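You operate a simulated robot arm through the tools that you are given. There is no shell and no other tool.

You run a simulated robot arm. Do the job below in one go: nothing can be reset, and whatever is moved stays where it is left.

TASK
Take the finished band off the loom and lay it in the blue tray.
Fine: first free the white lever, turn the right blue knob back to its stop and open the white flap.

The check looks at the end state, three seconds after you hand in, the way a careful person would. Anything else that was tipped, shoved, dropped, spilled or broken makes it a failure.

THE ROBOT
A 7-joint arm with a two-finger parallel gripper, fixed in place. Base frame: the origin is at the foot of the arm, x ahead of it, y to its left, z up. Units: m, rad, N and s.
With the tool pointing down near the work surface it reaches from about 0.36 to 0.88 m from the base axis. Its first joint turns from -2.496 to 2.496 rad. Payload 3 kg.
The tool frame sits at the grasp point between the pads (the TCP): z along the fingers, y along the line on which they close. The tips reach 0.03 m beyond it. The gripper opens to 0.094 m. The fingers are 0.028 m wide and 0.01 m thick; the gripper's body (0.05 by 0.096 m) begins 0.055 m behind the TCP.
Orientation is that of the tool frame in the base frame, as a unit quaternion [x, y, z, w]. With the fingers straight down and closing along the base's y, the tool's x points along the base's -x, its y along +y and its z along -z.

THE INTERFACE
- The arm moves only by the tool apply_moves. Its argument "commands" is a list of rows, each a list of 7 numbers: the closure in counts, from 0 (fully open) to 255 (shut), then the shift along the tool's x, y, z in units of 20 mm (1.0 is 20 mm), then the turn, a rotation vector about the tool's x, y, z in units of 5 degrees (1.0 is 5 degrees). In form: [[jaw, tx, ty, tz, wx, wy, wz], ...]. A call has 1 to 20 rows; each row shifts and turns the commanded pose from where the row before left it, along the tool's axes as they then stand. A call with a number of a shift or a turn outside -1 to 1 is refused whole. Rows are played at 5 a second. More than 0.05 m and 0.15 rad between two rows, or a gripper value outside its range, and nothing of the call is played. A pose out of reach is approached as far as the arm can. The call stops where the force on the tool passes 90 N (or 10 N more than at its start, if that is more) or the arm is blocked; 0.2 s more then pass. The fingers move at their own pace (about 0.072 m/s each) and stop on an object; they squeeze with about 34 N. The grip force told is the motor's: it shows also when the fingers shut on nothing. Time passes only in rows, and 0.2 s behind the last, so rows that do not move let the fingers close. The reply holds the time, the measured pose of the TCP, the force on the tool along the base axes, the opening and the grip force, in the units named above and with some noise, with the torque about the TCP (base axes, N m) and any sound that the robot's microphone picked up.
- Cameras (640 x 400 px; columns grow to the right, rows downward): "scene" is fixed at [0.2207, -0.5002, 1.6554]; the picture's right is [0.88, -0.47, 0.00], its down [-0.28, -0.53, -0.80] and it looks along [0.38, 0.71, -0.60] (base axes); focal length 325 px, centre (320, 200). "wrist" rides on the gripper at [0.076, 0.014, -0.103] in the tool frame; the picture's right is [-0.18, 0.98, 0.00], its down [-0.75, -0.14, -0.64] and it looks along [-0.63, -0.12, 0.77] (tool axes); focal length 243 px, centre (320, 200). There is no depth. A picture from a camera that has moved, and an enlarged one, comes with that camera's place and axes in the base frame and with its lens.
- grab_frame(camera): a new picture of that camera. It takes no simulated time.
- enlarge(camera, box): a new picture of the part [left, top, right, bottom] of that camera's present view, enlarged. It takes no simulated time.
- finish_job(): hands the job in; it is judged then, once.

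Nothing tells you positions but the pictures and the camera data. Unless the task says otherwise, let go and move clear before handing in.

The tools are called as a command line: name --pt "numbers of a row" for each row, then --argument value for the rest, lists and objects as JSON in quotes. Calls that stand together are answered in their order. apply_moves: Moves the arm, as the interface text tells. Its arguments: {"type":"object","properties":{"commands":{"type":"array"}},"required":["commands"]} The other tools are called the same way: grab_frame (camera) takes a picture; enlarge (camera, box) takes an enlarged picture of a part of a camera's view; finish_job () hands the job in.

At the start:

```text
time: 0.0
tcp_pos: [0.4499, -0.0144, 1.3258]
ee_rot: [0.0, 1.0, 0.0, 0.0]
contact_force: [-0.3, 0.5, -0.4]
moment: [-0.01, -0.01, -0.03]
opening: 0.0939
finger_force: 0.0
```

scene: 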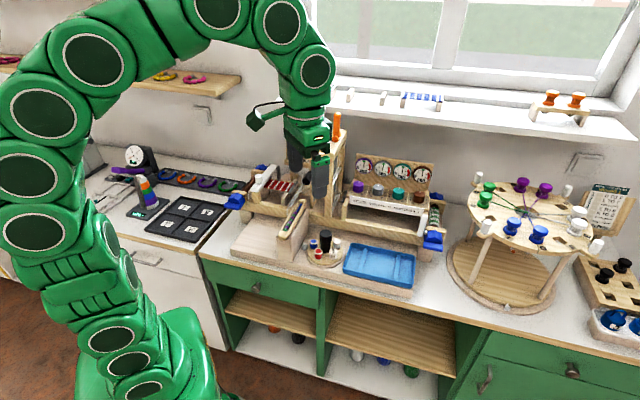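
wrist: 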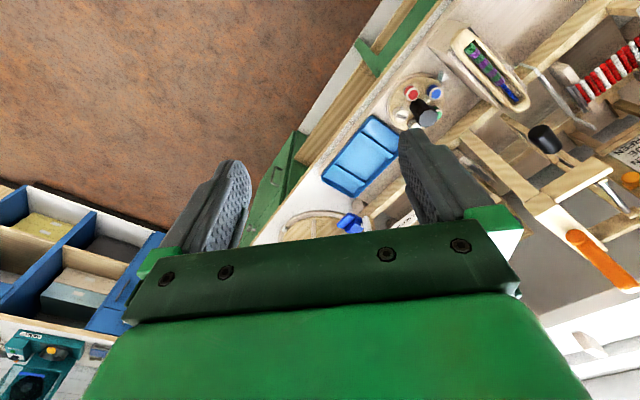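

I see a workbench with a loom-like device in the middle and a blue tray in front of it. I'll zoom in to find the loom, levers, knobs and flap.

enlarge --camera "scene" --box '[220, 120, 460, 300]'

enlarge --camera "scene" --box '[60, 120, 260, 260]'

enlarge --camera "scene" --box '[220, 150, 340, 270]'

enlarge --camera "scene" --box '[330, 150, 460, 300]'

```text
2.22 times, centred on (340, 210) of scene
camera zoom: at [0.2207, -0.5002, 1.6554], right [0.88, -0.47, 0.0], down [-0.28, -0.53, -0.8], along [0.38, 0.71, -0.6], focal length 721 px, centre (276, 178)
```

zoom: 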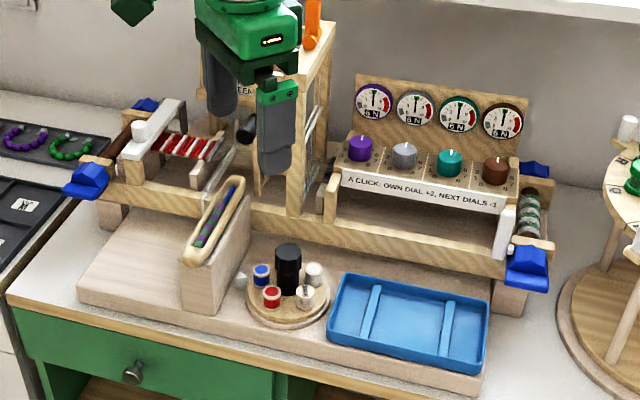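

```text
2.86 times, centred on (160, 190) of scene
camera zoom: at [0.2207, -0.5002, 1.6554], right [0.88, -0.47, 0.0], down [-0.28, -0.53, -0.8], along [0.38, 0.71, -0.6], focal length 927 px, centre (777, 229)
```

zoom: 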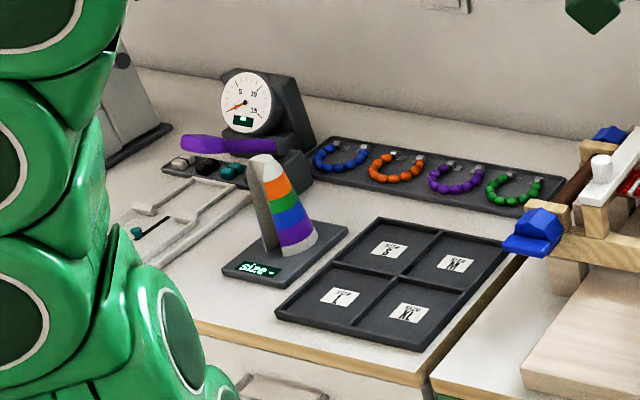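

```text
3.33 times, centred on (280, 210) of scene
camera zoom: at [0.2207, -0.5002, 1.6554], right [0.88, -0.47, 0.0], down [-0.28, -0.53, -0.8], along [0.38, 0.71, -0.6], focal length 1082 px, centre (453, 167)
```

zoom: 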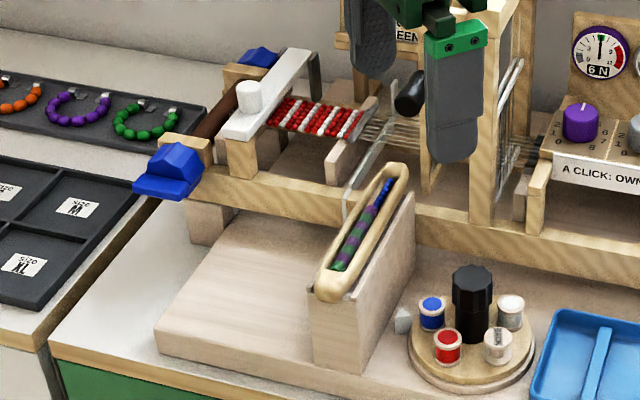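

```text
2.67 times, centred on (395, 225) of scene
camera zoom: at [0.2207, -0.5002, 1.6554], right [0.88, -0.47, 0.0], down [-0.28, -0.53, -0.8], along [0.38, 0.71, -0.6], focal length 866 px, centre (120, 133)
```

zoom: 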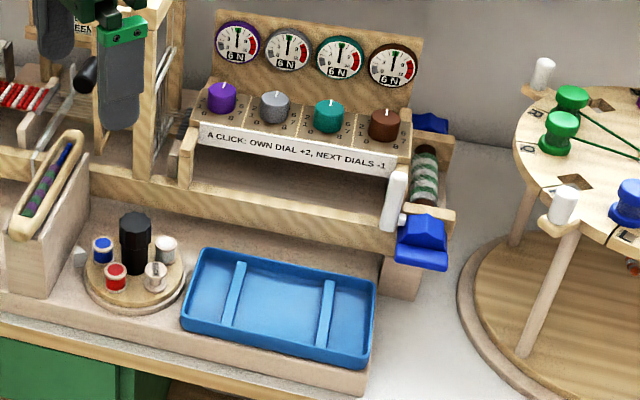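

The bench runs at roughly 45° to the base, with its right end near (0.88, 0.0) and the loom at about z 0.9. I'll turn the wrist by 45° to look square at the loom.

apply_moves --pt "0 0 0 0 0 0 -1" --pt "0 0 0 0 0 0 -1" --pt "0 0 0 0 0 0 -1" --pt "0 0 0 0 0 0 -1" --pt "0 0 0 0 0 0 -1" --pt "0 0 0 0 0 0 -1" --pt "0 0 0 0 0 0 -1" --pt "0 0 0 0 0 0 -1" --pt "0 0 0 0 0 0 -1" --pt "0 0 0 0 0 0 0"

grab_frame --camera "wrist"

grab_frame --camera "scene"

```text
time: 2.2
tcp_pos: [0.4498, -0.0135, 1.326]
ee_rot: [-0.383, 0.924, 0.0, -0.001]
contact_force: [0.2, 1.0, 0.1]
moment: [-0.04, 0.0, 0.0]
opening: 0.094
finger_force: 0.0
```

```text
taken
camera wrist: at [0.3841, -0.0582, 1.4286], right [-0.57, 0.82, 0.0], down [0.63, 0.43, 0.64], along [0.53, 0.36, -0.77], focal length 243 px, centre (320, 200)
```

wrist: 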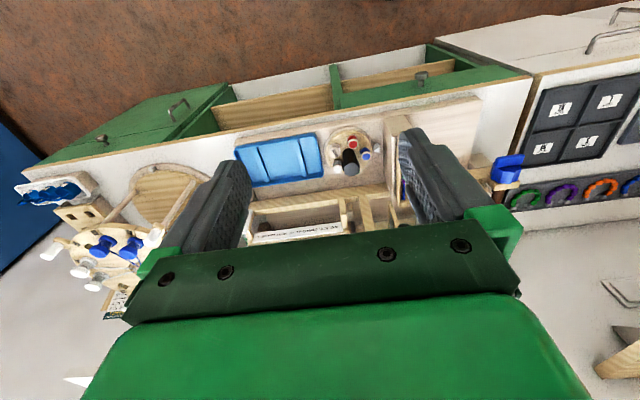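

```text
taken
```

scene: 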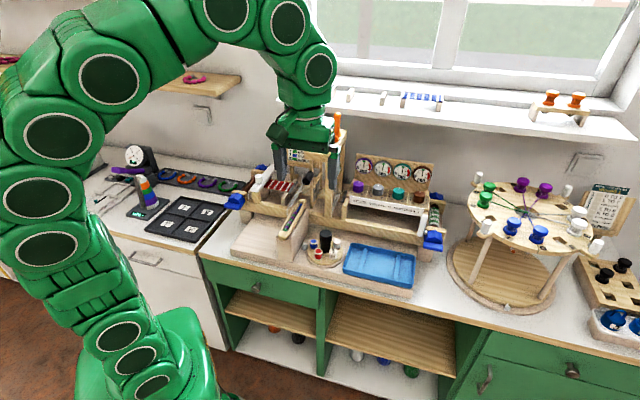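

The wrist view now shows the tray and loom frame. I'll move over the right end to see the right knob and white lever.

apply_moves --pt "0 -0.81 -0.96 0.2 0 0 0" --pt "0 -0.81 -0.96 0.2 0 0 0" --pt "0 -0.81 -0.96 0.2 0 0 0" --pt "0 -0.81 -0.96 0.2 0 0 0" --pt "0 -0.81 -0.96 0.2 0 0 0" --pt "0 -0.81 -0.96 0.2 0 0 0" --pt "0 -0.81 -0.96 0.2 0 0 0" --pt "0 -0.81 -0.96 0.2 0 0 0" --pt "0 -0.81 -0.96 0.2 0 0 0" --pt "0 -0.81 -0.96 0.2 0 0 0" --pt "0 -0.81 -0.96 0.2 0 0 0" --pt "0 -0.81 -0.96 0.2 0 0 0" --pt "0 -0.81 -0.96 0.2 0 0 0" --pt "0 0 0 0 0 0 0"

grab_frame --camera "wrist"

enlarge --camera "scene" --box '[225, 130, 345, 230]'

```text
time: 5.2
tcp_pos: [0.6627, -0.031, 1.2908]
ee_rot: [-0.383, 0.924, 0.0, 0.0]
contact_force: [0.4, -0.4, 0.2]
moment: [0.0, 0.0, 0.0]
opening: 0.094
finger_force: 0.0
out of reach, approached as far as the arm can: row 9, 10, 11, 12, 13
```

```text
taken
camera wrist: at [0.5981, -0.0751, 1.3936], right [-0.56, 0.83, 0.0], down [0.63, 0.43, 0.64], along [0.53, 0.36, -0.77], focal length 243 px, centre (320, 200)
```

wrist: 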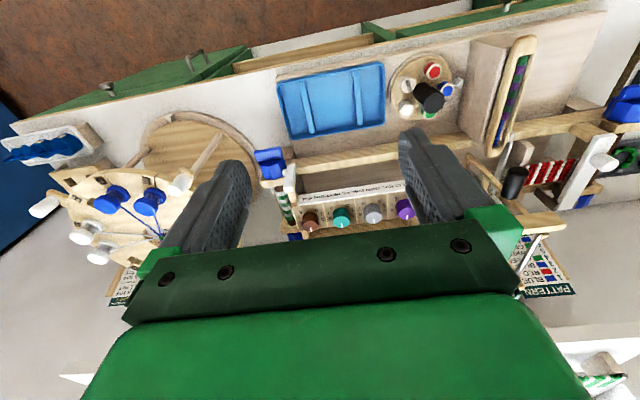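

```text
4.00 times, centred on (285, 180) of scene
camera zoom: at [0.2207, -0.5002, 1.6554], right [0.88, -0.47, 0.0], down [-0.28, -0.53, -0.8], along [0.38, 0.71, -0.6], focal length 1298 px, centre (460, 280)
```

zoom: 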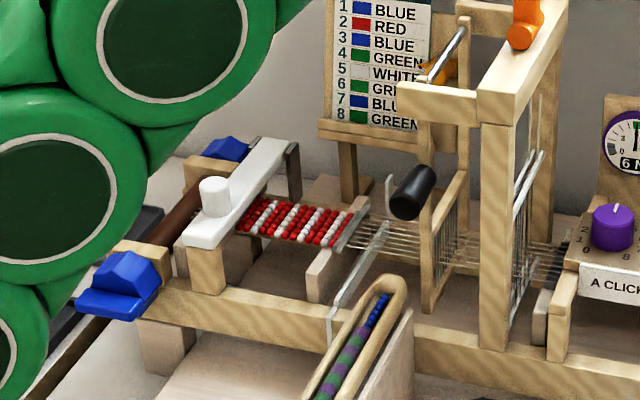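

Right-hand knob, lever and the left-hand flap with the red/white band are visible. I'll zoom in on each in both views to triangulate.

enlarge --camera "wrist" --box '[240, 130, 340, 250]'

enlarge --camera "scene" --box '[400, 170, 460, 270]'

enlarge --camera "wrist" --box '[480, 80, 640, 230]'

enlarge --camera "scene" --box '[230, 155, 320, 215]'

enlarge --camera "scene" --box '[340, 150, 460, 300]'

```text
3.33 times, centred on (290, 190) of wrist
camera zoom: at [0.5981, -0.0751, 1.3936], right [-0.56, 0.83, 0.0], down [0.63, 0.43, 0.64], along [0.53, 0.36, -0.77], focal length 809 px, centre (420, 233)
```

zoom: 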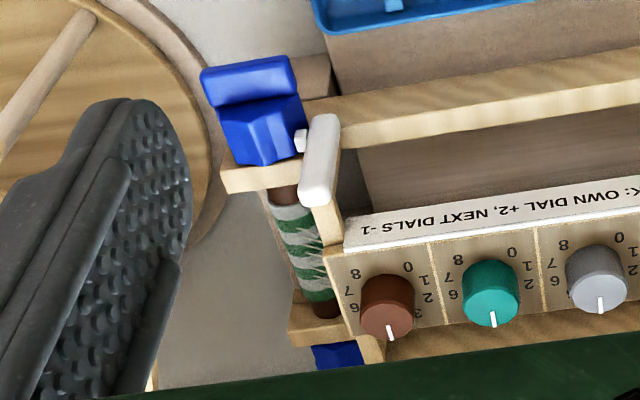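

```text
4.00 times, centred on (430, 220) of scene
camera zoom: at [0.2207, -0.5002, 1.6554], right [0.88, -0.47, 0.0], down [-0.28, -0.53, -0.8], along [0.38, 0.71, -0.6], focal length 1298 px, centre (-120, 120)
```

zoom: 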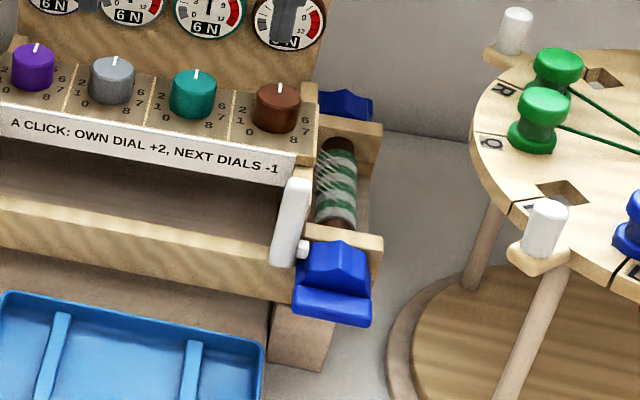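

```text
2.67 times, centred on (560, 155) of wrist
camera zoom: at [0.5981, -0.0751, 1.3936], right [-0.56, 0.83, 0.0], down [0.63, 0.43, 0.64], along [0.53, 0.36, -0.77], focal length 647 px, centre (-320, 320)
```

zoom: 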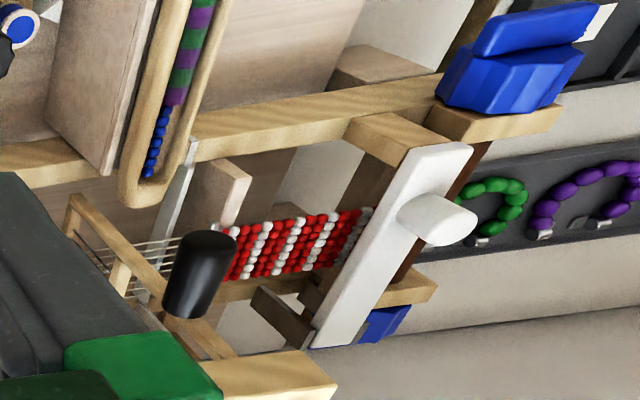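

```text
6.67 times, centred on (275, 185) of scene
camera zoom: at [0.2207, -0.5002, 1.6554], right [0.88, -0.47, 0.0], down [-0.28, -0.53, -0.8], along [0.38, 0.71, -0.6], focal length 2164 px, centre (620, 300)
```

zoom: 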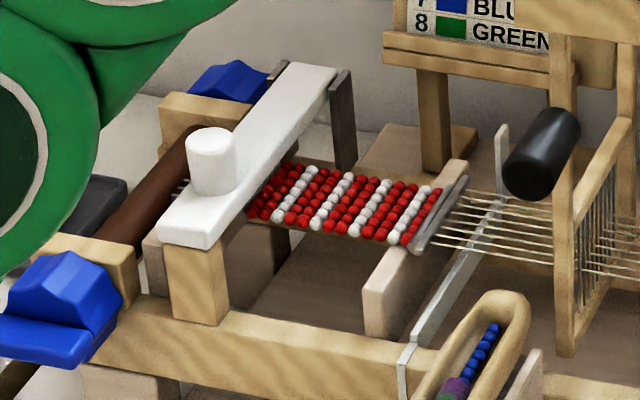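

```text
2.67 times, centred on (400, 225) of scene
camera zoom: at [0.2207, -0.5002, 1.6554], right [0.88, -0.47, 0.0], down [-0.28, -0.53, -0.8], along [0.38, 0.71, -0.6], focal length 866 px, centre (107, 133)
```

zoom: 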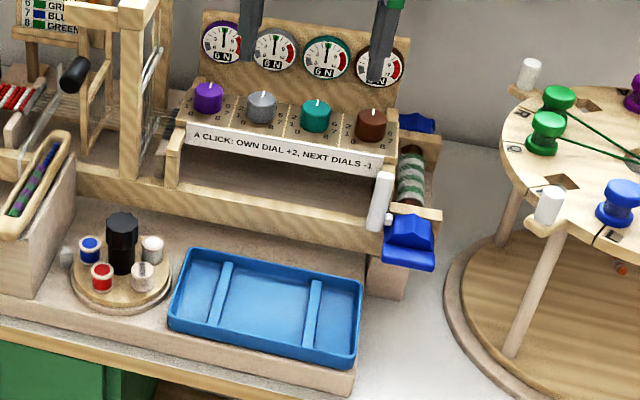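

Triangulated: right wing knob ≈ (0.887, -0.017, 0.916), white lever a vertical plate at ≈ (0.885, 0.04, 0.92–1.0). I'll move closer for a detailed look before touching anything.

apply_moves --pt "0 -0.3 -0.3 1 0 0 0" --pt "0 -0.3 -0.3 1 0 0 0" --pt "0 -0.3 -0.3 1 0 0 0" --pt "0 -0.5 -0.3 1 0 0 0" --pt "0 -0.7 -0.5 1 0 0 0" --pt "0 -0.8 -0.6 1 0 0 0" --pt "0 -0.8 -0.6 1 0 0 0" --pt "0 -1 -0.7 0.7 0 0 0" --pt "0 -1 -0.7 0.5 0 0 0" --pt "0 -1 -0.7 0.3 0 0 0" --pt "0 0 0 0 0 0 0"

grab_frame --camera "wrist"

enlarge --camera "wrist" --box '[220, 100, 420, 230]'

```text
time: 7.6
tcp_pos: [0.8272, -0.0086, 1.1228]
ee_rot: [-0.383, 0.924, 0.001, 0.0]
contact_force: [1.6, 0.6, -0.2]
moment: [-0.01, 0.0, 0.01]
opening: 0.0941
finger_force: 0.0
```

```text
taken
camera wrist: at [0.7626, -0.0524, 1.2244], right [-0.56, 0.83, 0.0], down [0.63, 0.43, 0.64], along [0.53, 0.36, -0.77], focal length 243 px, centre (320, 200)
```

wrist: 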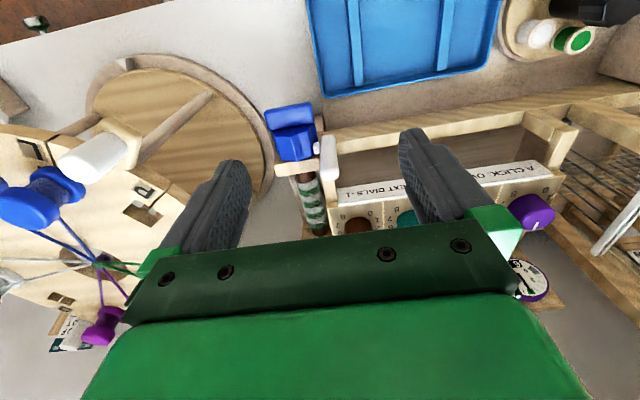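

```text
3.08 times, centred on (320, 165) of wrist
camera zoom: at [0.7626, -0.0524, 1.2244], right [-0.56, 0.83, 0.0], down [0.63, 0.43, 0.64], along [0.53, 0.36, -0.77], focal length 746 px, centre (320, 308)
```

zoom: 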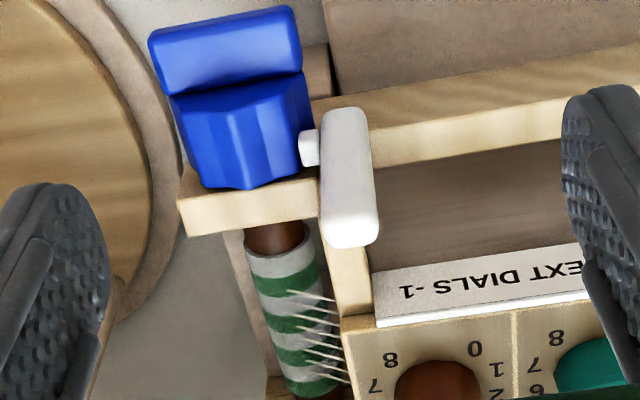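

The lever's white pin engages a star-shaped hub, so it should be freed by pushing the lever left, away from the knob. I'll tilt the tool 30° forward to gain reach and get a lower viewing angle.

apply_moves --pt "0 0 0 0 0 -1 0" --pt "0 0 0 0 0 -1 0" --pt "0 0 0 0 0 -1 0" --pt "0 0 0 0 0 -1 0" --pt "0 0 0 0 0 -1 0" --pt "0 0 0 0 0 -1 0" --pt "0 0 0 0 0 0 0"

grab_frame --camera "wrist"

grab_frame --camera "scene"

```text
time: 9.2
tcp_pos: [0.8274, -0.0075, 1.1216]
ee_rot: [-0.369, 0.892, 0.098, 0.241]
contact_force: [-0.2, -0.2, 0.3]
moment: [0.01, -0.02, 0.0]
opening: 0.0938
finger_force: 0.1
```

```text
taken
camera wrist: at [0.7343, -0.0807, 1.1718], right [-0.58, 0.81, 0.09], down [0.33, 0.13, 0.93], along [0.74, 0.57, -0.35], focal length 243 px, centre (320, 200)
```

wrist: 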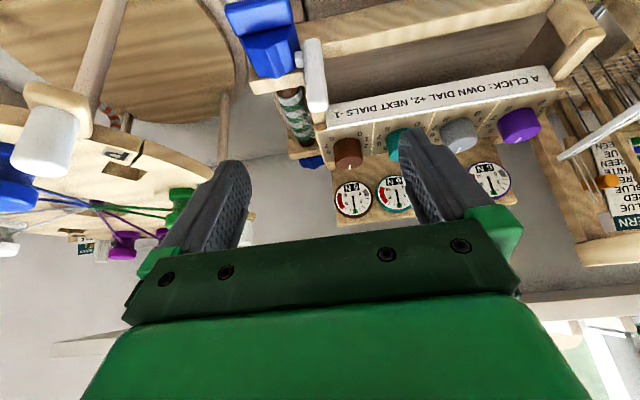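

```text
taken
```

scene: 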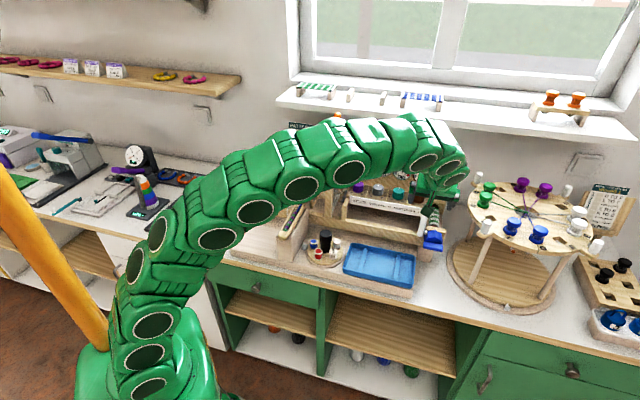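

enlarge --camera "wrist" --box '[220, 0, 380, 130]'

enlarge --camera "scene" --box '[400, 180, 460, 260]'

```text
3.08 times, centred on (300, 65) of wrist
camera zoom: at [0.7343, -0.0807, 1.1718], right [-0.58, 0.81, 0.09], down [0.33, 0.13, 0.93], along [0.74, 0.57, -0.35], focal length 746 px, centre (382, 615)
```

zoom: 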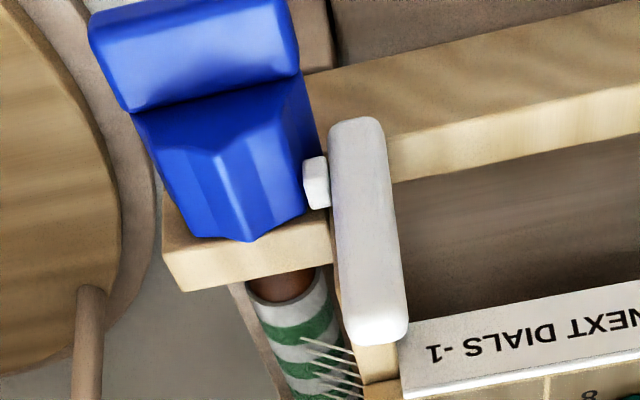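

```text
5.00 times, centred on (430, 220) of scene
camera zoom: at [0.2207, -0.5002, 1.6554], right [0.88, -0.47, 0.0], down [-0.28, -0.53, -0.8], along [0.38, 0.71, -0.6], focal length 1623 px, centre (-230, 100)
```

zoom: 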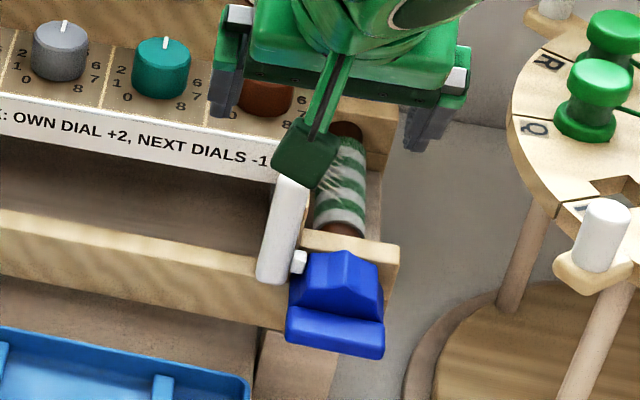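

Hub top is at z ≈ 0.957, lever top at ≈ 0.998. I'll lower the open fingers so that they straddle the lever top, staying above the hub.

apply_moves --pt "0 0.04 0.036 0.93 0 0 0" --pt "0 0.04 0.036 0.93 0 0 0" --pt "0 0.04 0.036 0.93 0 0 0" --pt "0 0.04 0.036 0.93 0 0 0" --pt "0 0.04 0.036 0.93 0 0 0" --pt "0 0.04 0.036 0.93 0 0 0" --pt "0 0.04 0.036 0.93 0 0 0" --pt "0 0 0 0 0 0 0"

grab_frame --camera "wrist"

enlarge --camera "scene" --box '[400, 180, 460, 260]'

```text
time: 11.0
tcp_pos: [0.866, 0.0378, 1.0048]
ee_rot: [-0.37, 0.893, 0.098, 0.238]
contact_force: [-0.5, 0.4, -0.4]
moment: [-0.01, -0.03, 0.01]
opening: 0.0941
finger_force: 0.1
```

```text
taken
camera wrist: at [0.7725, -0.0347, 1.056], right [-0.58, 0.81, 0.09], down [0.33, 0.13, 0.93], along [0.74, 0.57, -0.35], focal length 243 px, centre (320, 200)
```

wrist: 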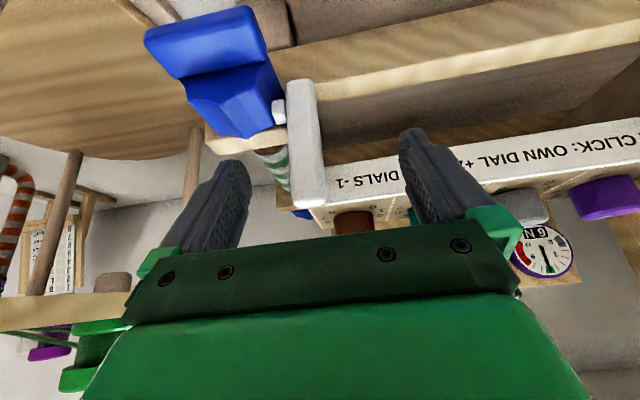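

```text
5.00 times, centred on (430, 220) of scene
camera zoom: at [0.2207, -0.5002, 1.6554], right [0.88, -0.47, 0.0], down [-0.28, -0.53, -0.8], along [0.38, 0.71, -0.6], focal length 1623 px, centre (-230, 100)
```

zoom: 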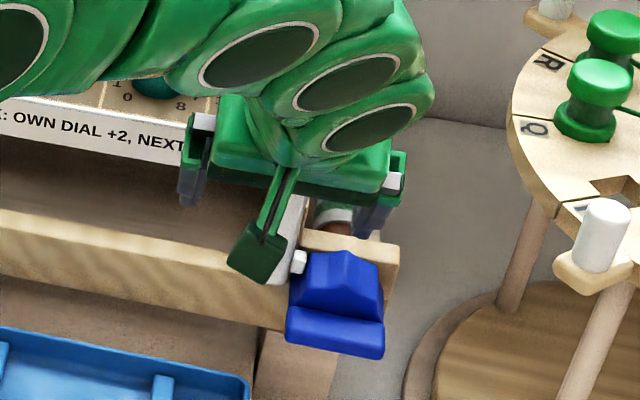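

The fingers straddle the lever. Now I push it left (away from the hub) in small steps, watching the force.

apply_moves --pt "0 0 0.5 0 0 0 0" --pt "0 0 0.5 0 0 0 0" --pt "0 0 0.5 0 0 0 0" --pt "0 0 0 0 0 0 0"

enlarge --camera "wrist" --box '[130, 0, 450, 220]'

```text
time: 12.0
tcp_pos: [0.8478, 0.06, 1.0058]
ee_rot: [-0.37, 0.892, 0.099, 0.239]
contact_force: [-0.5, 0.1, -0.7]
moment: [0.03, 0.0, 0.03]
opening: 0.0941
finger_force: 0.0
```

```text
1.82 times, centred on (290, 110) of wrist
camera zoom: at [0.7522, -0.0133, 1.0561], right [-0.58, 0.81, 0.09], down [0.33, 0.13, 0.93], along [0.74, 0.57, -0.35], focal length 441 px, centre (374, 364)
```

zoom: 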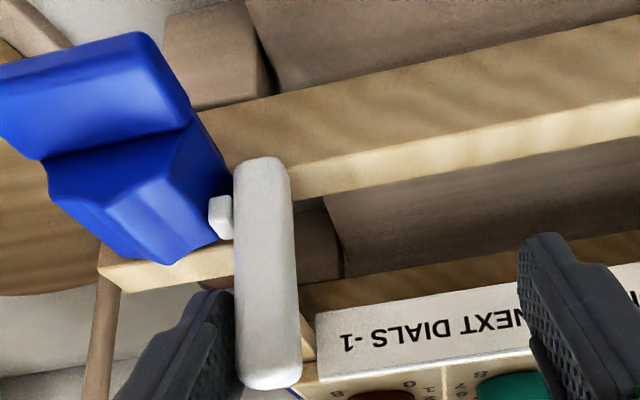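

apply_moves --pt "0 0 0.25 0 0 0 0" --pt "0 0 0.25 0 0 0 0" --pt "0 0 0.25 0 0 0 0" --pt "0 0 0 0 0 0 0"

enlarge --camera "wrist" --box '[130, 0, 450, 220]'

```text
time: 13.0
tcp_pos: [0.8352, 0.0701, 1.0056]
ee_rot: [-0.37, 0.892, 0.099, 0.239]
contact_force: [-0.2, 0.5, -0.3]
moment: [-0.01, 0.04, 0.01]
opening: 0.0939
finger_force: 0.0
```

```text
1.82 times, centred on (290, 110) of wrist
camera zoom: at [0.7413, -0.0029, 1.0561], right [-0.58, 0.81, 0.09], down [0.33, 0.13, 0.93], along [0.74, 0.57, -0.35], focal length 441 px, centre (374, 364)
```

zoom: 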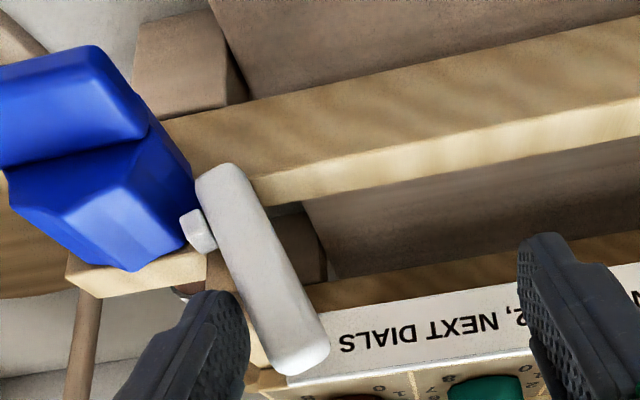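

The lever swings left freely about its base. I continue to clear the pin.

apply_moves --pt "0 0 0.4 0 0 0 0" --pt "0 0 0.4 0 0 0 0" --pt "0 0 0.4 0 0 0 0" --pt "0 0 0 0 0 0 0"

enlarge --camera "wrist" --box '[130, 0, 450, 220]'

```text
time: 14.0
tcp_pos: [0.8183, 0.0874, 1.0063]
ee_rot: [-0.37, 0.892, 0.099, 0.239]
contact_force: [0.0, -0.5, 0.6]
moment: [0.01, -0.02, -0.01]
opening: 0.0941
finger_force: 0.0
```

```text
1.82 times, centred on (290, 110) of wrist
camera zoom: at [0.7244, 0.0145, 1.0563], right [-0.58, 0.81, 0.09], down [0.33, 0.13, 0.93], along [0.74, 0.57, -0.35], focal length 441 px, centre (374, 364)
```

zoom: 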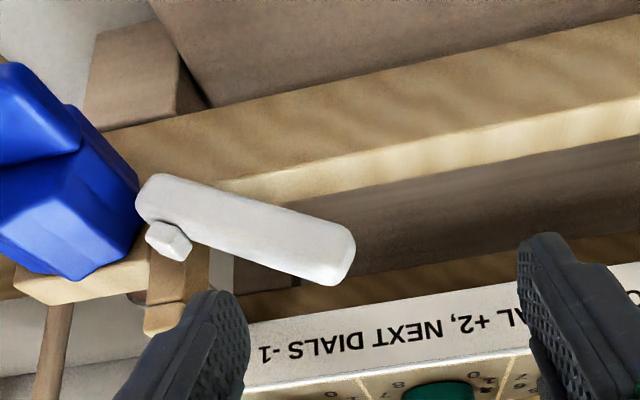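

The lever is now free and lying to the left. Next I back off and bring the tool horizontal in front of the right knob.

apply_moves --pt "0 0 0 -1 0 0 0" --pt "0 0 0 -1 0 0 0" --pt "0 0 0 -1 0 0 0" --pt "0 0 0 -1 0 0 0" --pt "0 0 0 -1 0 0 0" --pt "0 0.74 -0.86 -0.43 0 0 0" --pt "0 0.74 -0.86 -0.43 0 0 0" --pt "0 0.74 -0.86 -0.43 0 0 0" --pt "0 0.74 -0.86 -0.43 0 0 0" --pt "0 0.74 -0.86 -0.43 0 0 0" --pt "0 0.74 -0.86 -0.43 0 0 0" --pt "0 0.74 -0.86 -0.43 0 0 0" --pt "0 0 0 0 0 0 0"

enlarge --camera "scene" --box '[390, 170, 470, 270]'

grab_frame --camera "wrist"

```text
time: 16.8
tcp_pos: [0.7841, -0.118, 1.0927]
ee_rot: [-0.37, 0.892, 0.099, 0.239]
contact_force: [0.8, 0.2, -0.4]
moment: [0.0, -0.02, -0.02]
opening: 0.0941
finger_force: 0.2
```

```text
4.00 times, centred on (430, 220) of scene
camera zoom: at [0.2207, -0.5002, 1.6554], right [0.88, -0.47, 0.0], down [-0.28, -0.53, -0.8], along [0.38, 0.71, -0.6], focal length 1298 px, centre (-120, 120)
```

zoom: 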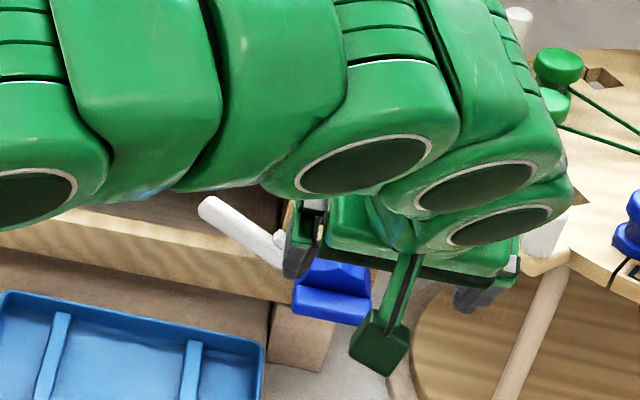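

```text
taken
camera wrist: at [0.69, -0.1907, 1.1432], right [-0.58, 0.81, 0.09], down [0.33, 0.13, 0.93], along [0.74, 0.57, -0.35], focal length 243 px, centre (320, 200)
```

wrist: 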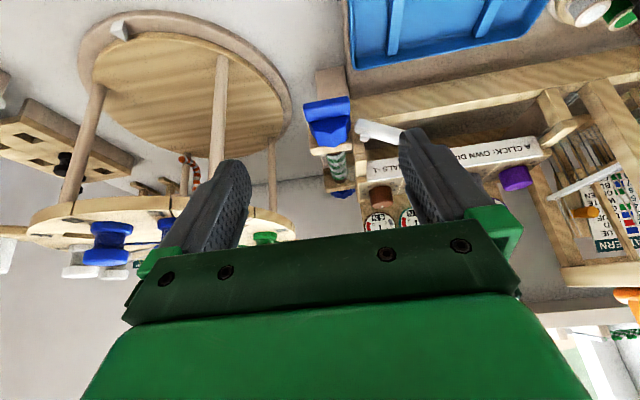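

apply_moves --pt "0 0 0 0 0 -1 0" --pt "0 0 0 0 0 -1 0" --pt "0 0 0 0 0 -1 0" --pt "0 0 0 0 0 -1 0" --pt "0 0 0 0 0 -1 0" --pt "0 0 0 0 0 -1 0" --pt "0 0 0 0 0 -1 0" --pt "0 0 0 0 0 -1 0" --pt "0 0 0 0 0 -1 0" --pt "0 0 0 0 0 -1 0" --pt "0 0 0 0 0 -1 0" --pt "0 0 0 0 0 -1 0" --pt "0 0 0 0 0 0 0"

grab_frame --camera "wrist"

grab_frame --camera "scene"

```text
time: 19.6
tcp_pos: [0.7829, -0.1176, 1.0935]
ee_rot: [-0.27, 0.652, 0.271, 0.654]
contact_force: [0.1, -0.7, 0.3]
moment: [-0.03, 0.01, -0.01]
opening: 0.094
finger_force: 0.1
```

```text
taken
camera wrist: at [0.7005, -0.1803, 1.0165], right [-0.7, 0.69, 0.18], down [-0.35, -0.55, 0.75], along [0.63, 0.46, 0.63], focal length 243 px, centre (320, 200)
```

wrist: 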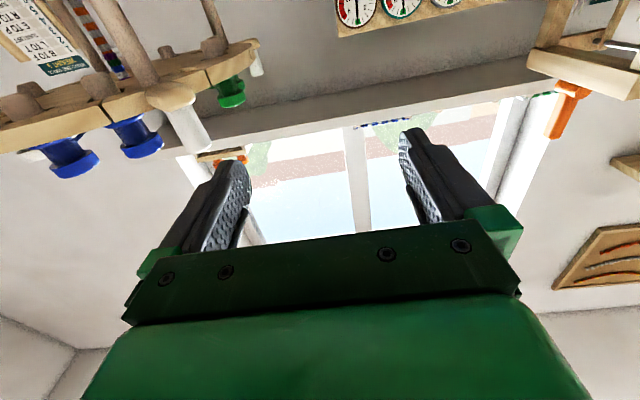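

```text
taken
```

scene: 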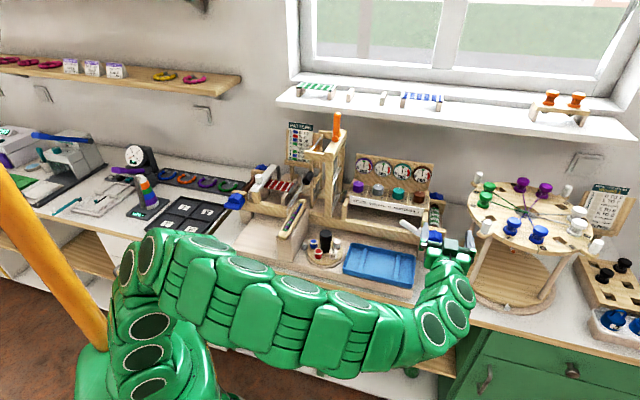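

The tool is horizontal, facing the loom. I now roll it so the fingers close vertically around the wing.

apply_moves --pt "0 0 0 0 0 0 -1" --pt "0 0 0 0 0 0 -1" --pt "0 0 0 0 0 0 -1" --pt "0 0 0 0 0 0 -1" --pt "0 0 0 0 0 0 -1" --pt "0 0 0 0 0 0 -1" --pt "0 0 0 0 0 0 -1" --pt "0 0 0 0 0 0 -1" --pt "0 0 0 0 0 0 -1" --pt "0 0 0 0 0 0 -1" --pt "0 0 0 0 0 0 -1" --pt "0 0 0 0 0 0 -1" --pt "0 0 0 0 0 0 -1" --pt "0 0 0 0 0 0 -1" --pt "0 0 0 0 0 0 -1" --pt "0 0 0 0 0 0 -1" --pt "0 0 0 0 0 0 -1" --pt "0 0 0 0 0 0 -1" --pt "0 0 0 0 0 0 0"

grab_frame --camera "wrist"

enlarge --camera "scene" --box '[380, 170, 500, 280]'

```text
time: 23.6
tcp_pos: [0.8878, -0.1856, 1.1854]
ee_rot: [0.654, -0.269, 0.27, -0.653]
contact_force: [-0.6, 0.4, -0.7]
moment: [-0.01, 0.01, 0.02]
opening: 0.094
finger_force: 0.1
out of reach, approached as far as the arm can: row 10, 11, 12, 13, 14, 15, 16, 17, 18
```

```text
taken
camera wrist: at [0.8702, -0.3127, 1.1712], right [-0.13, 0.13, -0.98], down [-0.99, 0.08, 0.14], along [0.09, 0.99, 0.12], focal length 243 px, centre (320, 200)
```

wrist: 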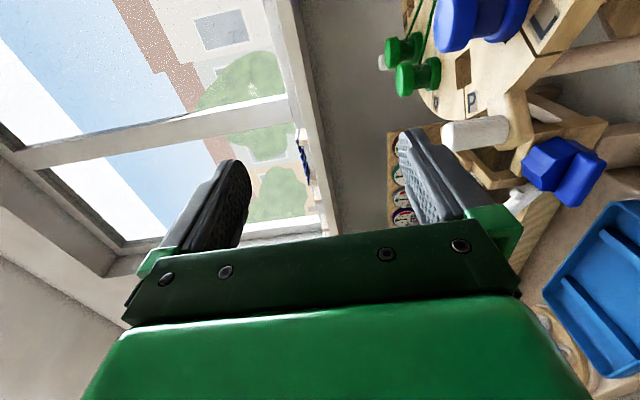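

```text
3.64 times, centred on (440, 225) of scene
camera zoom: at [0.2207, -0.5002, 1.6554], right [0.88, -0.47, 0.0], down [-0.28, -0.53, -0.8], along [0.38, 0.71, -0.6], focal length 1180 px, centre (-116, 109)
```

zoom: 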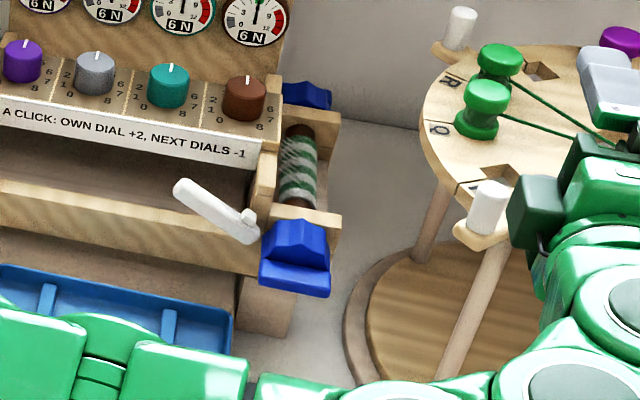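

Orientation was reached but the position drifted, so this roll direction hits a limit. I'll roll back the other way, which should have more range.

apply_moves --pt "0 0 0 0 0 0 1" --pt "0 0 0 0 0 0 1" --pt "0 0 0 0 0 0 1" --pt "0 0 0 0 0 0 1" --pt "0 0 0 0 0 0 1" --pt "0 0 0 0 0 0 1" --pt "0 0 0 0 0 0 1" --pt "0 0 0 0 0 0 1" --pt "0 0 0 0 0 0 1" --pt "0 0 0 0 0 0 1" --pt "0 0 0 0 0 0 1" --pt "0 0 0 0 0 0 1" --pt "0 0 0 0 0 0 1" --pt "0 0 0 0 0 0 1" --pt "0 0 0 0 0 0 1" --pt "0 0 0 0 0 0 1" --pt "0 0 0 0 0 0 1" --pt "0 0 0 0 0 0 1" --pt "0 0 0 0 0 0 0"

```text
time: 27.6
tcp_pos: [0.8897, -0.187, 1.1847]
ee_rot: [-0.269, 0.654, 0.271, 0.653]
contact_force: [0.8, 0.3, 0.4]
moment: [0.01, 0.0, 0.01]
opening: 0.094
finger_force: 0.1
```

apply_moves --pt "0 0.7 0.87 -0.36 0 0 0" --pt "0 0.7 0.87 -0.36 0 0 0" --pt "0 0.7 0.87 -0.36 0 0 0" --pt "0 0.7 0.87 -0.36 0 0 0" --pt "0 0.7 0.87 -0.36 0 0 0" --pt "0 0.7 0.87 -0.36 0 0 0" --pt "0 0.7 0.87 -0.36 0 0 0" --pt "0 0 0 0 0 0 0"

apply_moves --pt "0 0 0 0 0 0 1" --pt "0 0 0 0 0 0 1" --pt "0 0 0 0 0 0 1" --pt "0 0 0 0 0 0 1" --pt "0 0 0 0 0 0 1" --pt "0 0 0 0 0 0 1" --pt "0 0 0 0 0 0 1" --pt "0 0 0 0 0 0 1" --pt "0 0 0 0 0 0 1" --pt "0 0 0 0 0 0 1" --pt "0 0 0 0 0 0 1" --pt "0 0 0 0 0 0 1" --pt "0 0 0 0 0 0 1" --pt "0 0 0 0 0 0 1" --pt "0 0 0 0 0 0 1" --pt "0 0 0 0 0 0 1" --pt "0 0 0 0 0 0 1" --pt "0 0 0 0 0 0 1" --pt "0 0 0 0 0 0 0"

grab_frame --camera "wrist"

grab_frame --camera "scene"

```text
time: 29.4
tcp_pos: [0.7687, -0.136, 1.0883]
ee_rot: [-0.27, 0.653, 0.271, 0.653]
contact_force: [-0.3, -0.2, 0.7]
moment: [0.0, 0.01, 0.01]
opening: 0.0939
finger_force: 0.2
```

```text
time: 33.4
tcp_pos: [0.7679, -0.1353, 1.0877]
ee_rot: [0.271, 0.653, 0.654, 0.27]
contact_force: [-0.1, 0.6, -0.1]
moment: [0.02, -0.02, 0.03]
opening: 0.094
finger_force: 0.0
```

```text
taken
camera wrist: at [0.641, -0.1543, 1.1021], right [0.13, -0.13, 0.98], down [0.08, -0.99, -0.14], along [0.99, 0.1, -0.12], focal length 243 px, centre (320, 200)
```

wrist: 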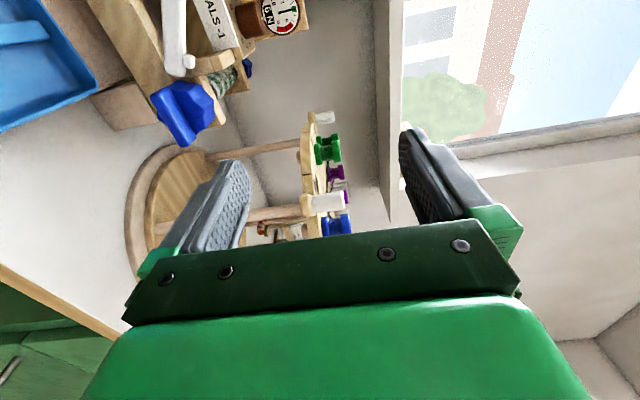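

```text
taken
```

scene: 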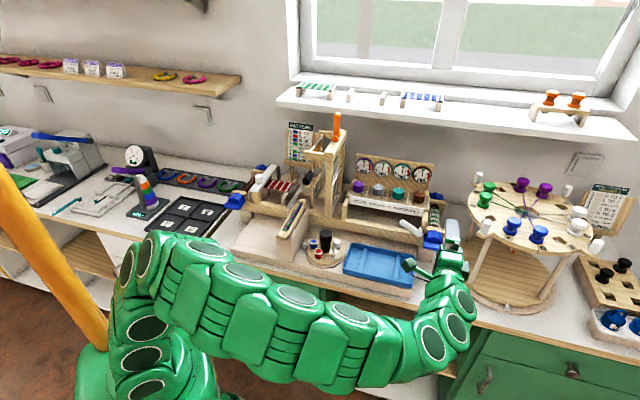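

apply_moves --pt "0 0 0 0 0 0 1" --pt "0 0 0 0 0 0 1" --pt "0 0 0 0 0 0 1" --pt "0 0 0 0 0 0 1" --pt "0 0 0 0 0 0 1" --pt "0 0 0 0 0 0 1" --pt "0 0 0 0 0 0 1" --pt "0 0 0 0 0 0 1" --pt "0 0 0 0 0 0 1" --pt "0 0 0 0 0 0 1" --pt "0 0 0 0 0 0 1" --pt "0 0 0 0 0 0 1" --pt "0 0 0 0 0 0 1" --pt "0 0 0 0 0 0 1" --pt "0 0 0 0 0 0 1" --pt "0 0 0 0 0 0 1" --pt "0 0 0 0 0 0 1" --pt "0 0 0 0 0 0 1" --pt "0 0 0 0 0 0 0"

grab_frame --camera "wrist"

```text
time: 37.4
tcp_pos: [0.7677, -0.1356, 1.0857]
ee_rot: [0.654, 0.269, 0.653, -0.271]
contact_force: [-0.8, 0.0, -0.2]
moment: [0.0, 0.0, 0.03]
opening: 0.0941
finger_force: 0.0
```

```text
taken
camera wrist: at [0.7049, -0.2178, 1.1633], right [0.69, -0.7, -0.19], down [-0.55, -0.35, -0.75], along [0.46, 0.63, -0.63], focal length 243 px, centre (320, 200)
```

wrist: 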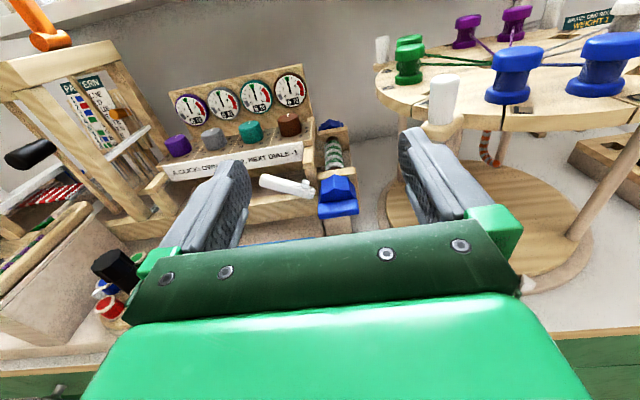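

Good upright view with the camera on top. Zoom in on the knob, then test rolling another 90°.

enlarge --camera "wrist" --box '[250, 110, 400, 230]'

apply_moves --pt "0 0 0 0 0 0 1" --pt "0 0 0 0 0 0 1" --pt "0 0 0 0 0 0 1" --pt "0 0 0 0 0 0 1" --pt "0 0 0 0 0 0 1" --pt "0 0 0 0 0 0 1" --pt "0 0 0 0 0 0 1" --pt "0 0 0 0 0 0 1" --pt "0 0 0 0 0 0 1" --pt "0 0 0 0 0 0 0"

```text
3.33 times, centred on (325, 170) of wrist
camera zoom: at [0.7049, -0.2178, 1.1633], right [0.69, -0.7, -0.19], down [-0.55, -0.35, -0.75], along [0.46, 0.63, -0.63], focal length 809 px, centre (303, 300)
```

zoom: 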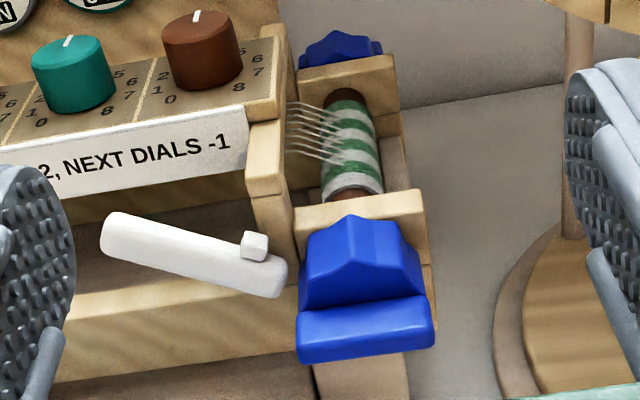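

```text
time: 39.6
tcp_pos: [0.7684, -0.1358, 1.0881]
ee_rot: [0.707, 0.0, 0.499, -0.501]
contact_force: [-0.5, 0.6, -0.5]
moment: [-0.01, -0.01, 0.01]
opening: 0.0939
finger_force: 0.1
```

Roll still has range. The threads leave the top of the roll leftwards, so unwinding is counter-clockwise seen from the front. I complete the roll to 270°.

apply_moves --pt "0 0 0 0 0 0 1" --pt "0 0 0 0 0 0 1" --pt "0 0 0 0 0 0 1" --pt "0 0 0 0 0 0 1" --pt "0 0 0 0 0 0 1" --pt "0 0 0 0 0 0 1" --pt "0 0 0 0 0 0 1" --pt "0 0 0 0 0 0 1" --pt "0 0 0 0 0 0 1" --pt "0 0 0 0 0 0 0"

grab_frame --camera "wrist"

```text
time: 41.8
tcp_pos: [0.7682, -0.1354, 1.0877]
ee_rot: [-0.653, 0.272, -0.27, 0.653]
contact_force: [-0.8, -0.9, 0.3]
moment: [0.0, -0.02, -0.05]
opening: 0.094
finger_force: 0.0
```

```text
taken
camera wrist: at [0.7488, -0.262, 1.0733], right [-0.13, 0.13, -0.98], down [-0.99, 0.08, 0.14], along [0.1, 0.99, 0.12], focal length 243 px, centre (320, 200)
```

wrist: 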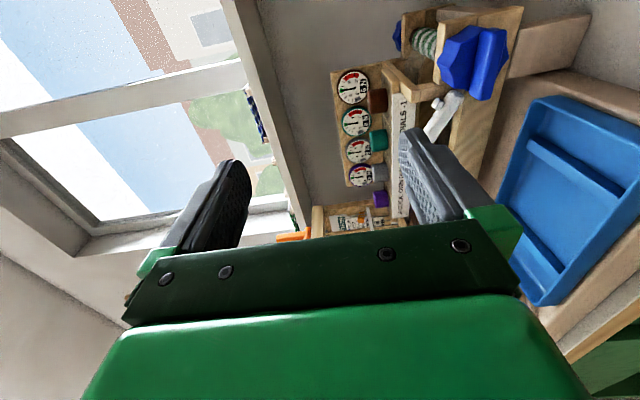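

enlarge --camera "wrist" --box '[380, 0, 560, 150]'

```text
2.67 times, centred on (470, 75) of wrist
camera zoom: at [0.7488, -0.262, 1.0733], right [-0.13, 0.13, -0.98], down [-0.99, 0.08, 0.14], along [0.1, 0.99, 0.12], focal length 647 px, centre (-80, 533)
```

zoom: 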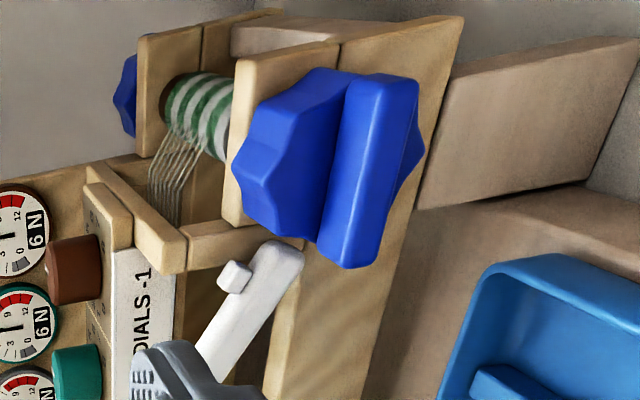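

The wing's front-face centre checks out at u≈0.636, v≈0.60, z≈0.922 (bench axes). I'll descend to that height in front of it.

apply_moves --pt "0 -0.017 0.92 0.3 0 0 0" --pt "0 -0.017 0.92 0.3 0 0 0" --pt "0 -0.017 0.92 0.3 0 0 0" --pt "0 -0.017 0.92 0.3 0 0 0" --pt "0 -0.017 0.92 0.3 0 0 0" --pt "0 -0.017 0.92 0.3 0 0 0" --pt "0 -0.017 0.92 0.3 0 0 0" --pt "0 -0.017 0.92 0.3 0 0 0" --pt "0 -0.017 0.92 0.3 0 0 0" --pt "0 0 0 0 0 0 0"

grab_frame --camera "wrist"

enlarge --camera "scene" --box '[380, 200, 500, 300]'

```text
time: 44.0
tcp_pos: [0.8041, -0.0961, 0.9207]
ee_rot: [0.654, -0.27, 0.27, -0.653]
contact_force: [0.3, 0.2, -0.2]
moment: [-0.01, 0.0, 0.02]
opening: 0.0942
finger_force: 0.0
```

```text
taken
camera wrist: at [0.7842, -0.222, 0.9066], right [-0.13, 0.13, -0.98], down [-0.99, 0.08, 0.14], along [0.1, 0.99, 0.12], focal length 243 px, centre (320, 200)
```

wrist: 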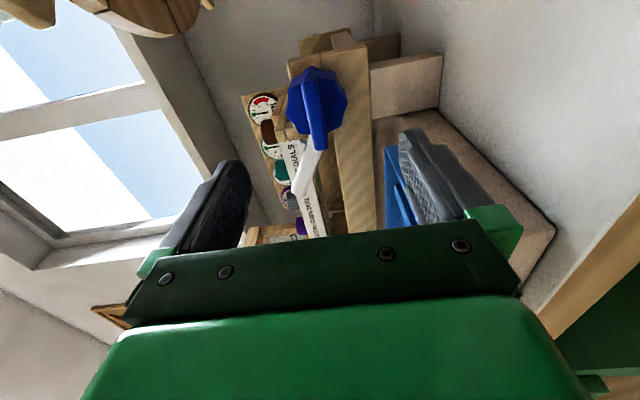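

```text
4.00 times, centred on (440, 250) of scene
camera zoom: at [0.2207, -0.5002, 1.6554], right [0.88, -0.47, 0.0], down [-0.28, -0.53, -0.8], along [0.38, 0.71, -0.6], focal length 1298 px, centre (-160, 0)
```

zoom: 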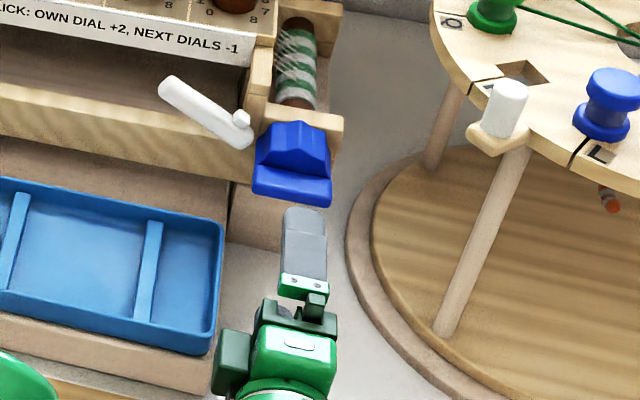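

enlarge --camera "wrist" --box '[230, 40, 410, 180]'

```text
2.86 times, centred on (320, 110) of wrist
camera zoom: at [0.7842, -0.222, 0.9066], right [-0.13, 0.13, -0.98], down [-0.99, 0.08, 0.14], along [0.1, 0.99, 0.12], focal length 693 px, centre (320, 457)
```

zoom: 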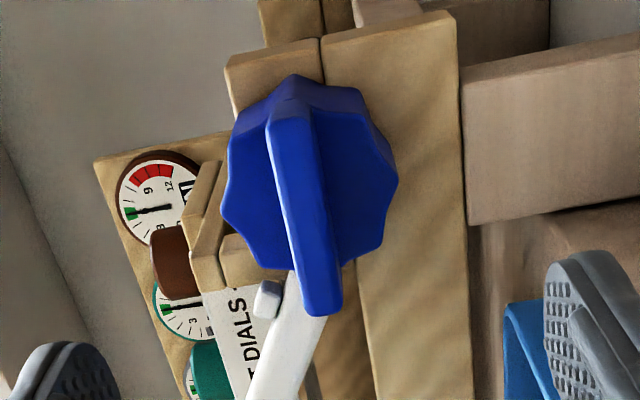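

Now it's clear: an octagonal hub with a thin fin (about 14 mm thick, 60 mm long) at z≈0.926. I advance so the fingertips overlap the fin without reaching the hub.

apply_moves --pt "0 0.02 -0.05 0.9 0 0 0" --pt "0 0 -0.05 0.9 0 0 0" --pt "0 0 -0.05 0.9 0 0 0" --pt "0 0 -0.05 0.9 0 0 0" --pt "0 0 -0.05 0.8 0 0 0" --pt "0 0 0 0 0 0 0"

grab_frame --camera "wrist"

enlarge --camera "scene" --box '[390, 200, 470, 270]'

```text
time: 45.4
tcp_pos: [0.868, -0.0332, 0.927]
ee_rot: [0.653, -0.27, 0.271, -0.653]
contact_force: [0.3, 0.5, 0.3]
moment: [0.01, -0.02, -0.02]
opening: 0.094
finger_force: 0.1
```

```text
taken
camera wrist: at [0.8482, -0.1599, 0.913], right [-0.13, 0.13, -0.98], down [-0.99, 0.08, 0.14], along [0.1, 0.99, 0.12], focal length 243 px, centre (320, 200)
```

wrist: 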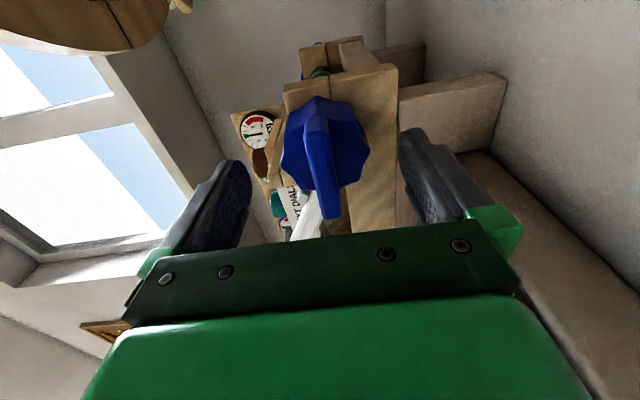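

```text
5.71 times, centred on (430, 235) of scene
camera zoom: at [0.2207, -0.5002, 1.6554], right [0.88, -0.47, 0.0], down [-0.28, -0.53, -0.8], along [0.38, 0.71, -0.6], focal length 1855 px, centre (-309, 0)
```

zoom: 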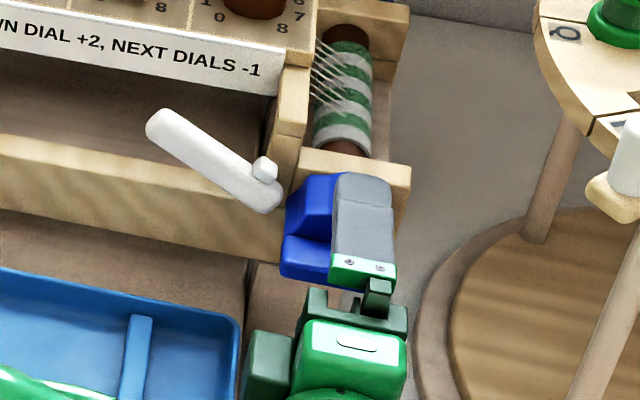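

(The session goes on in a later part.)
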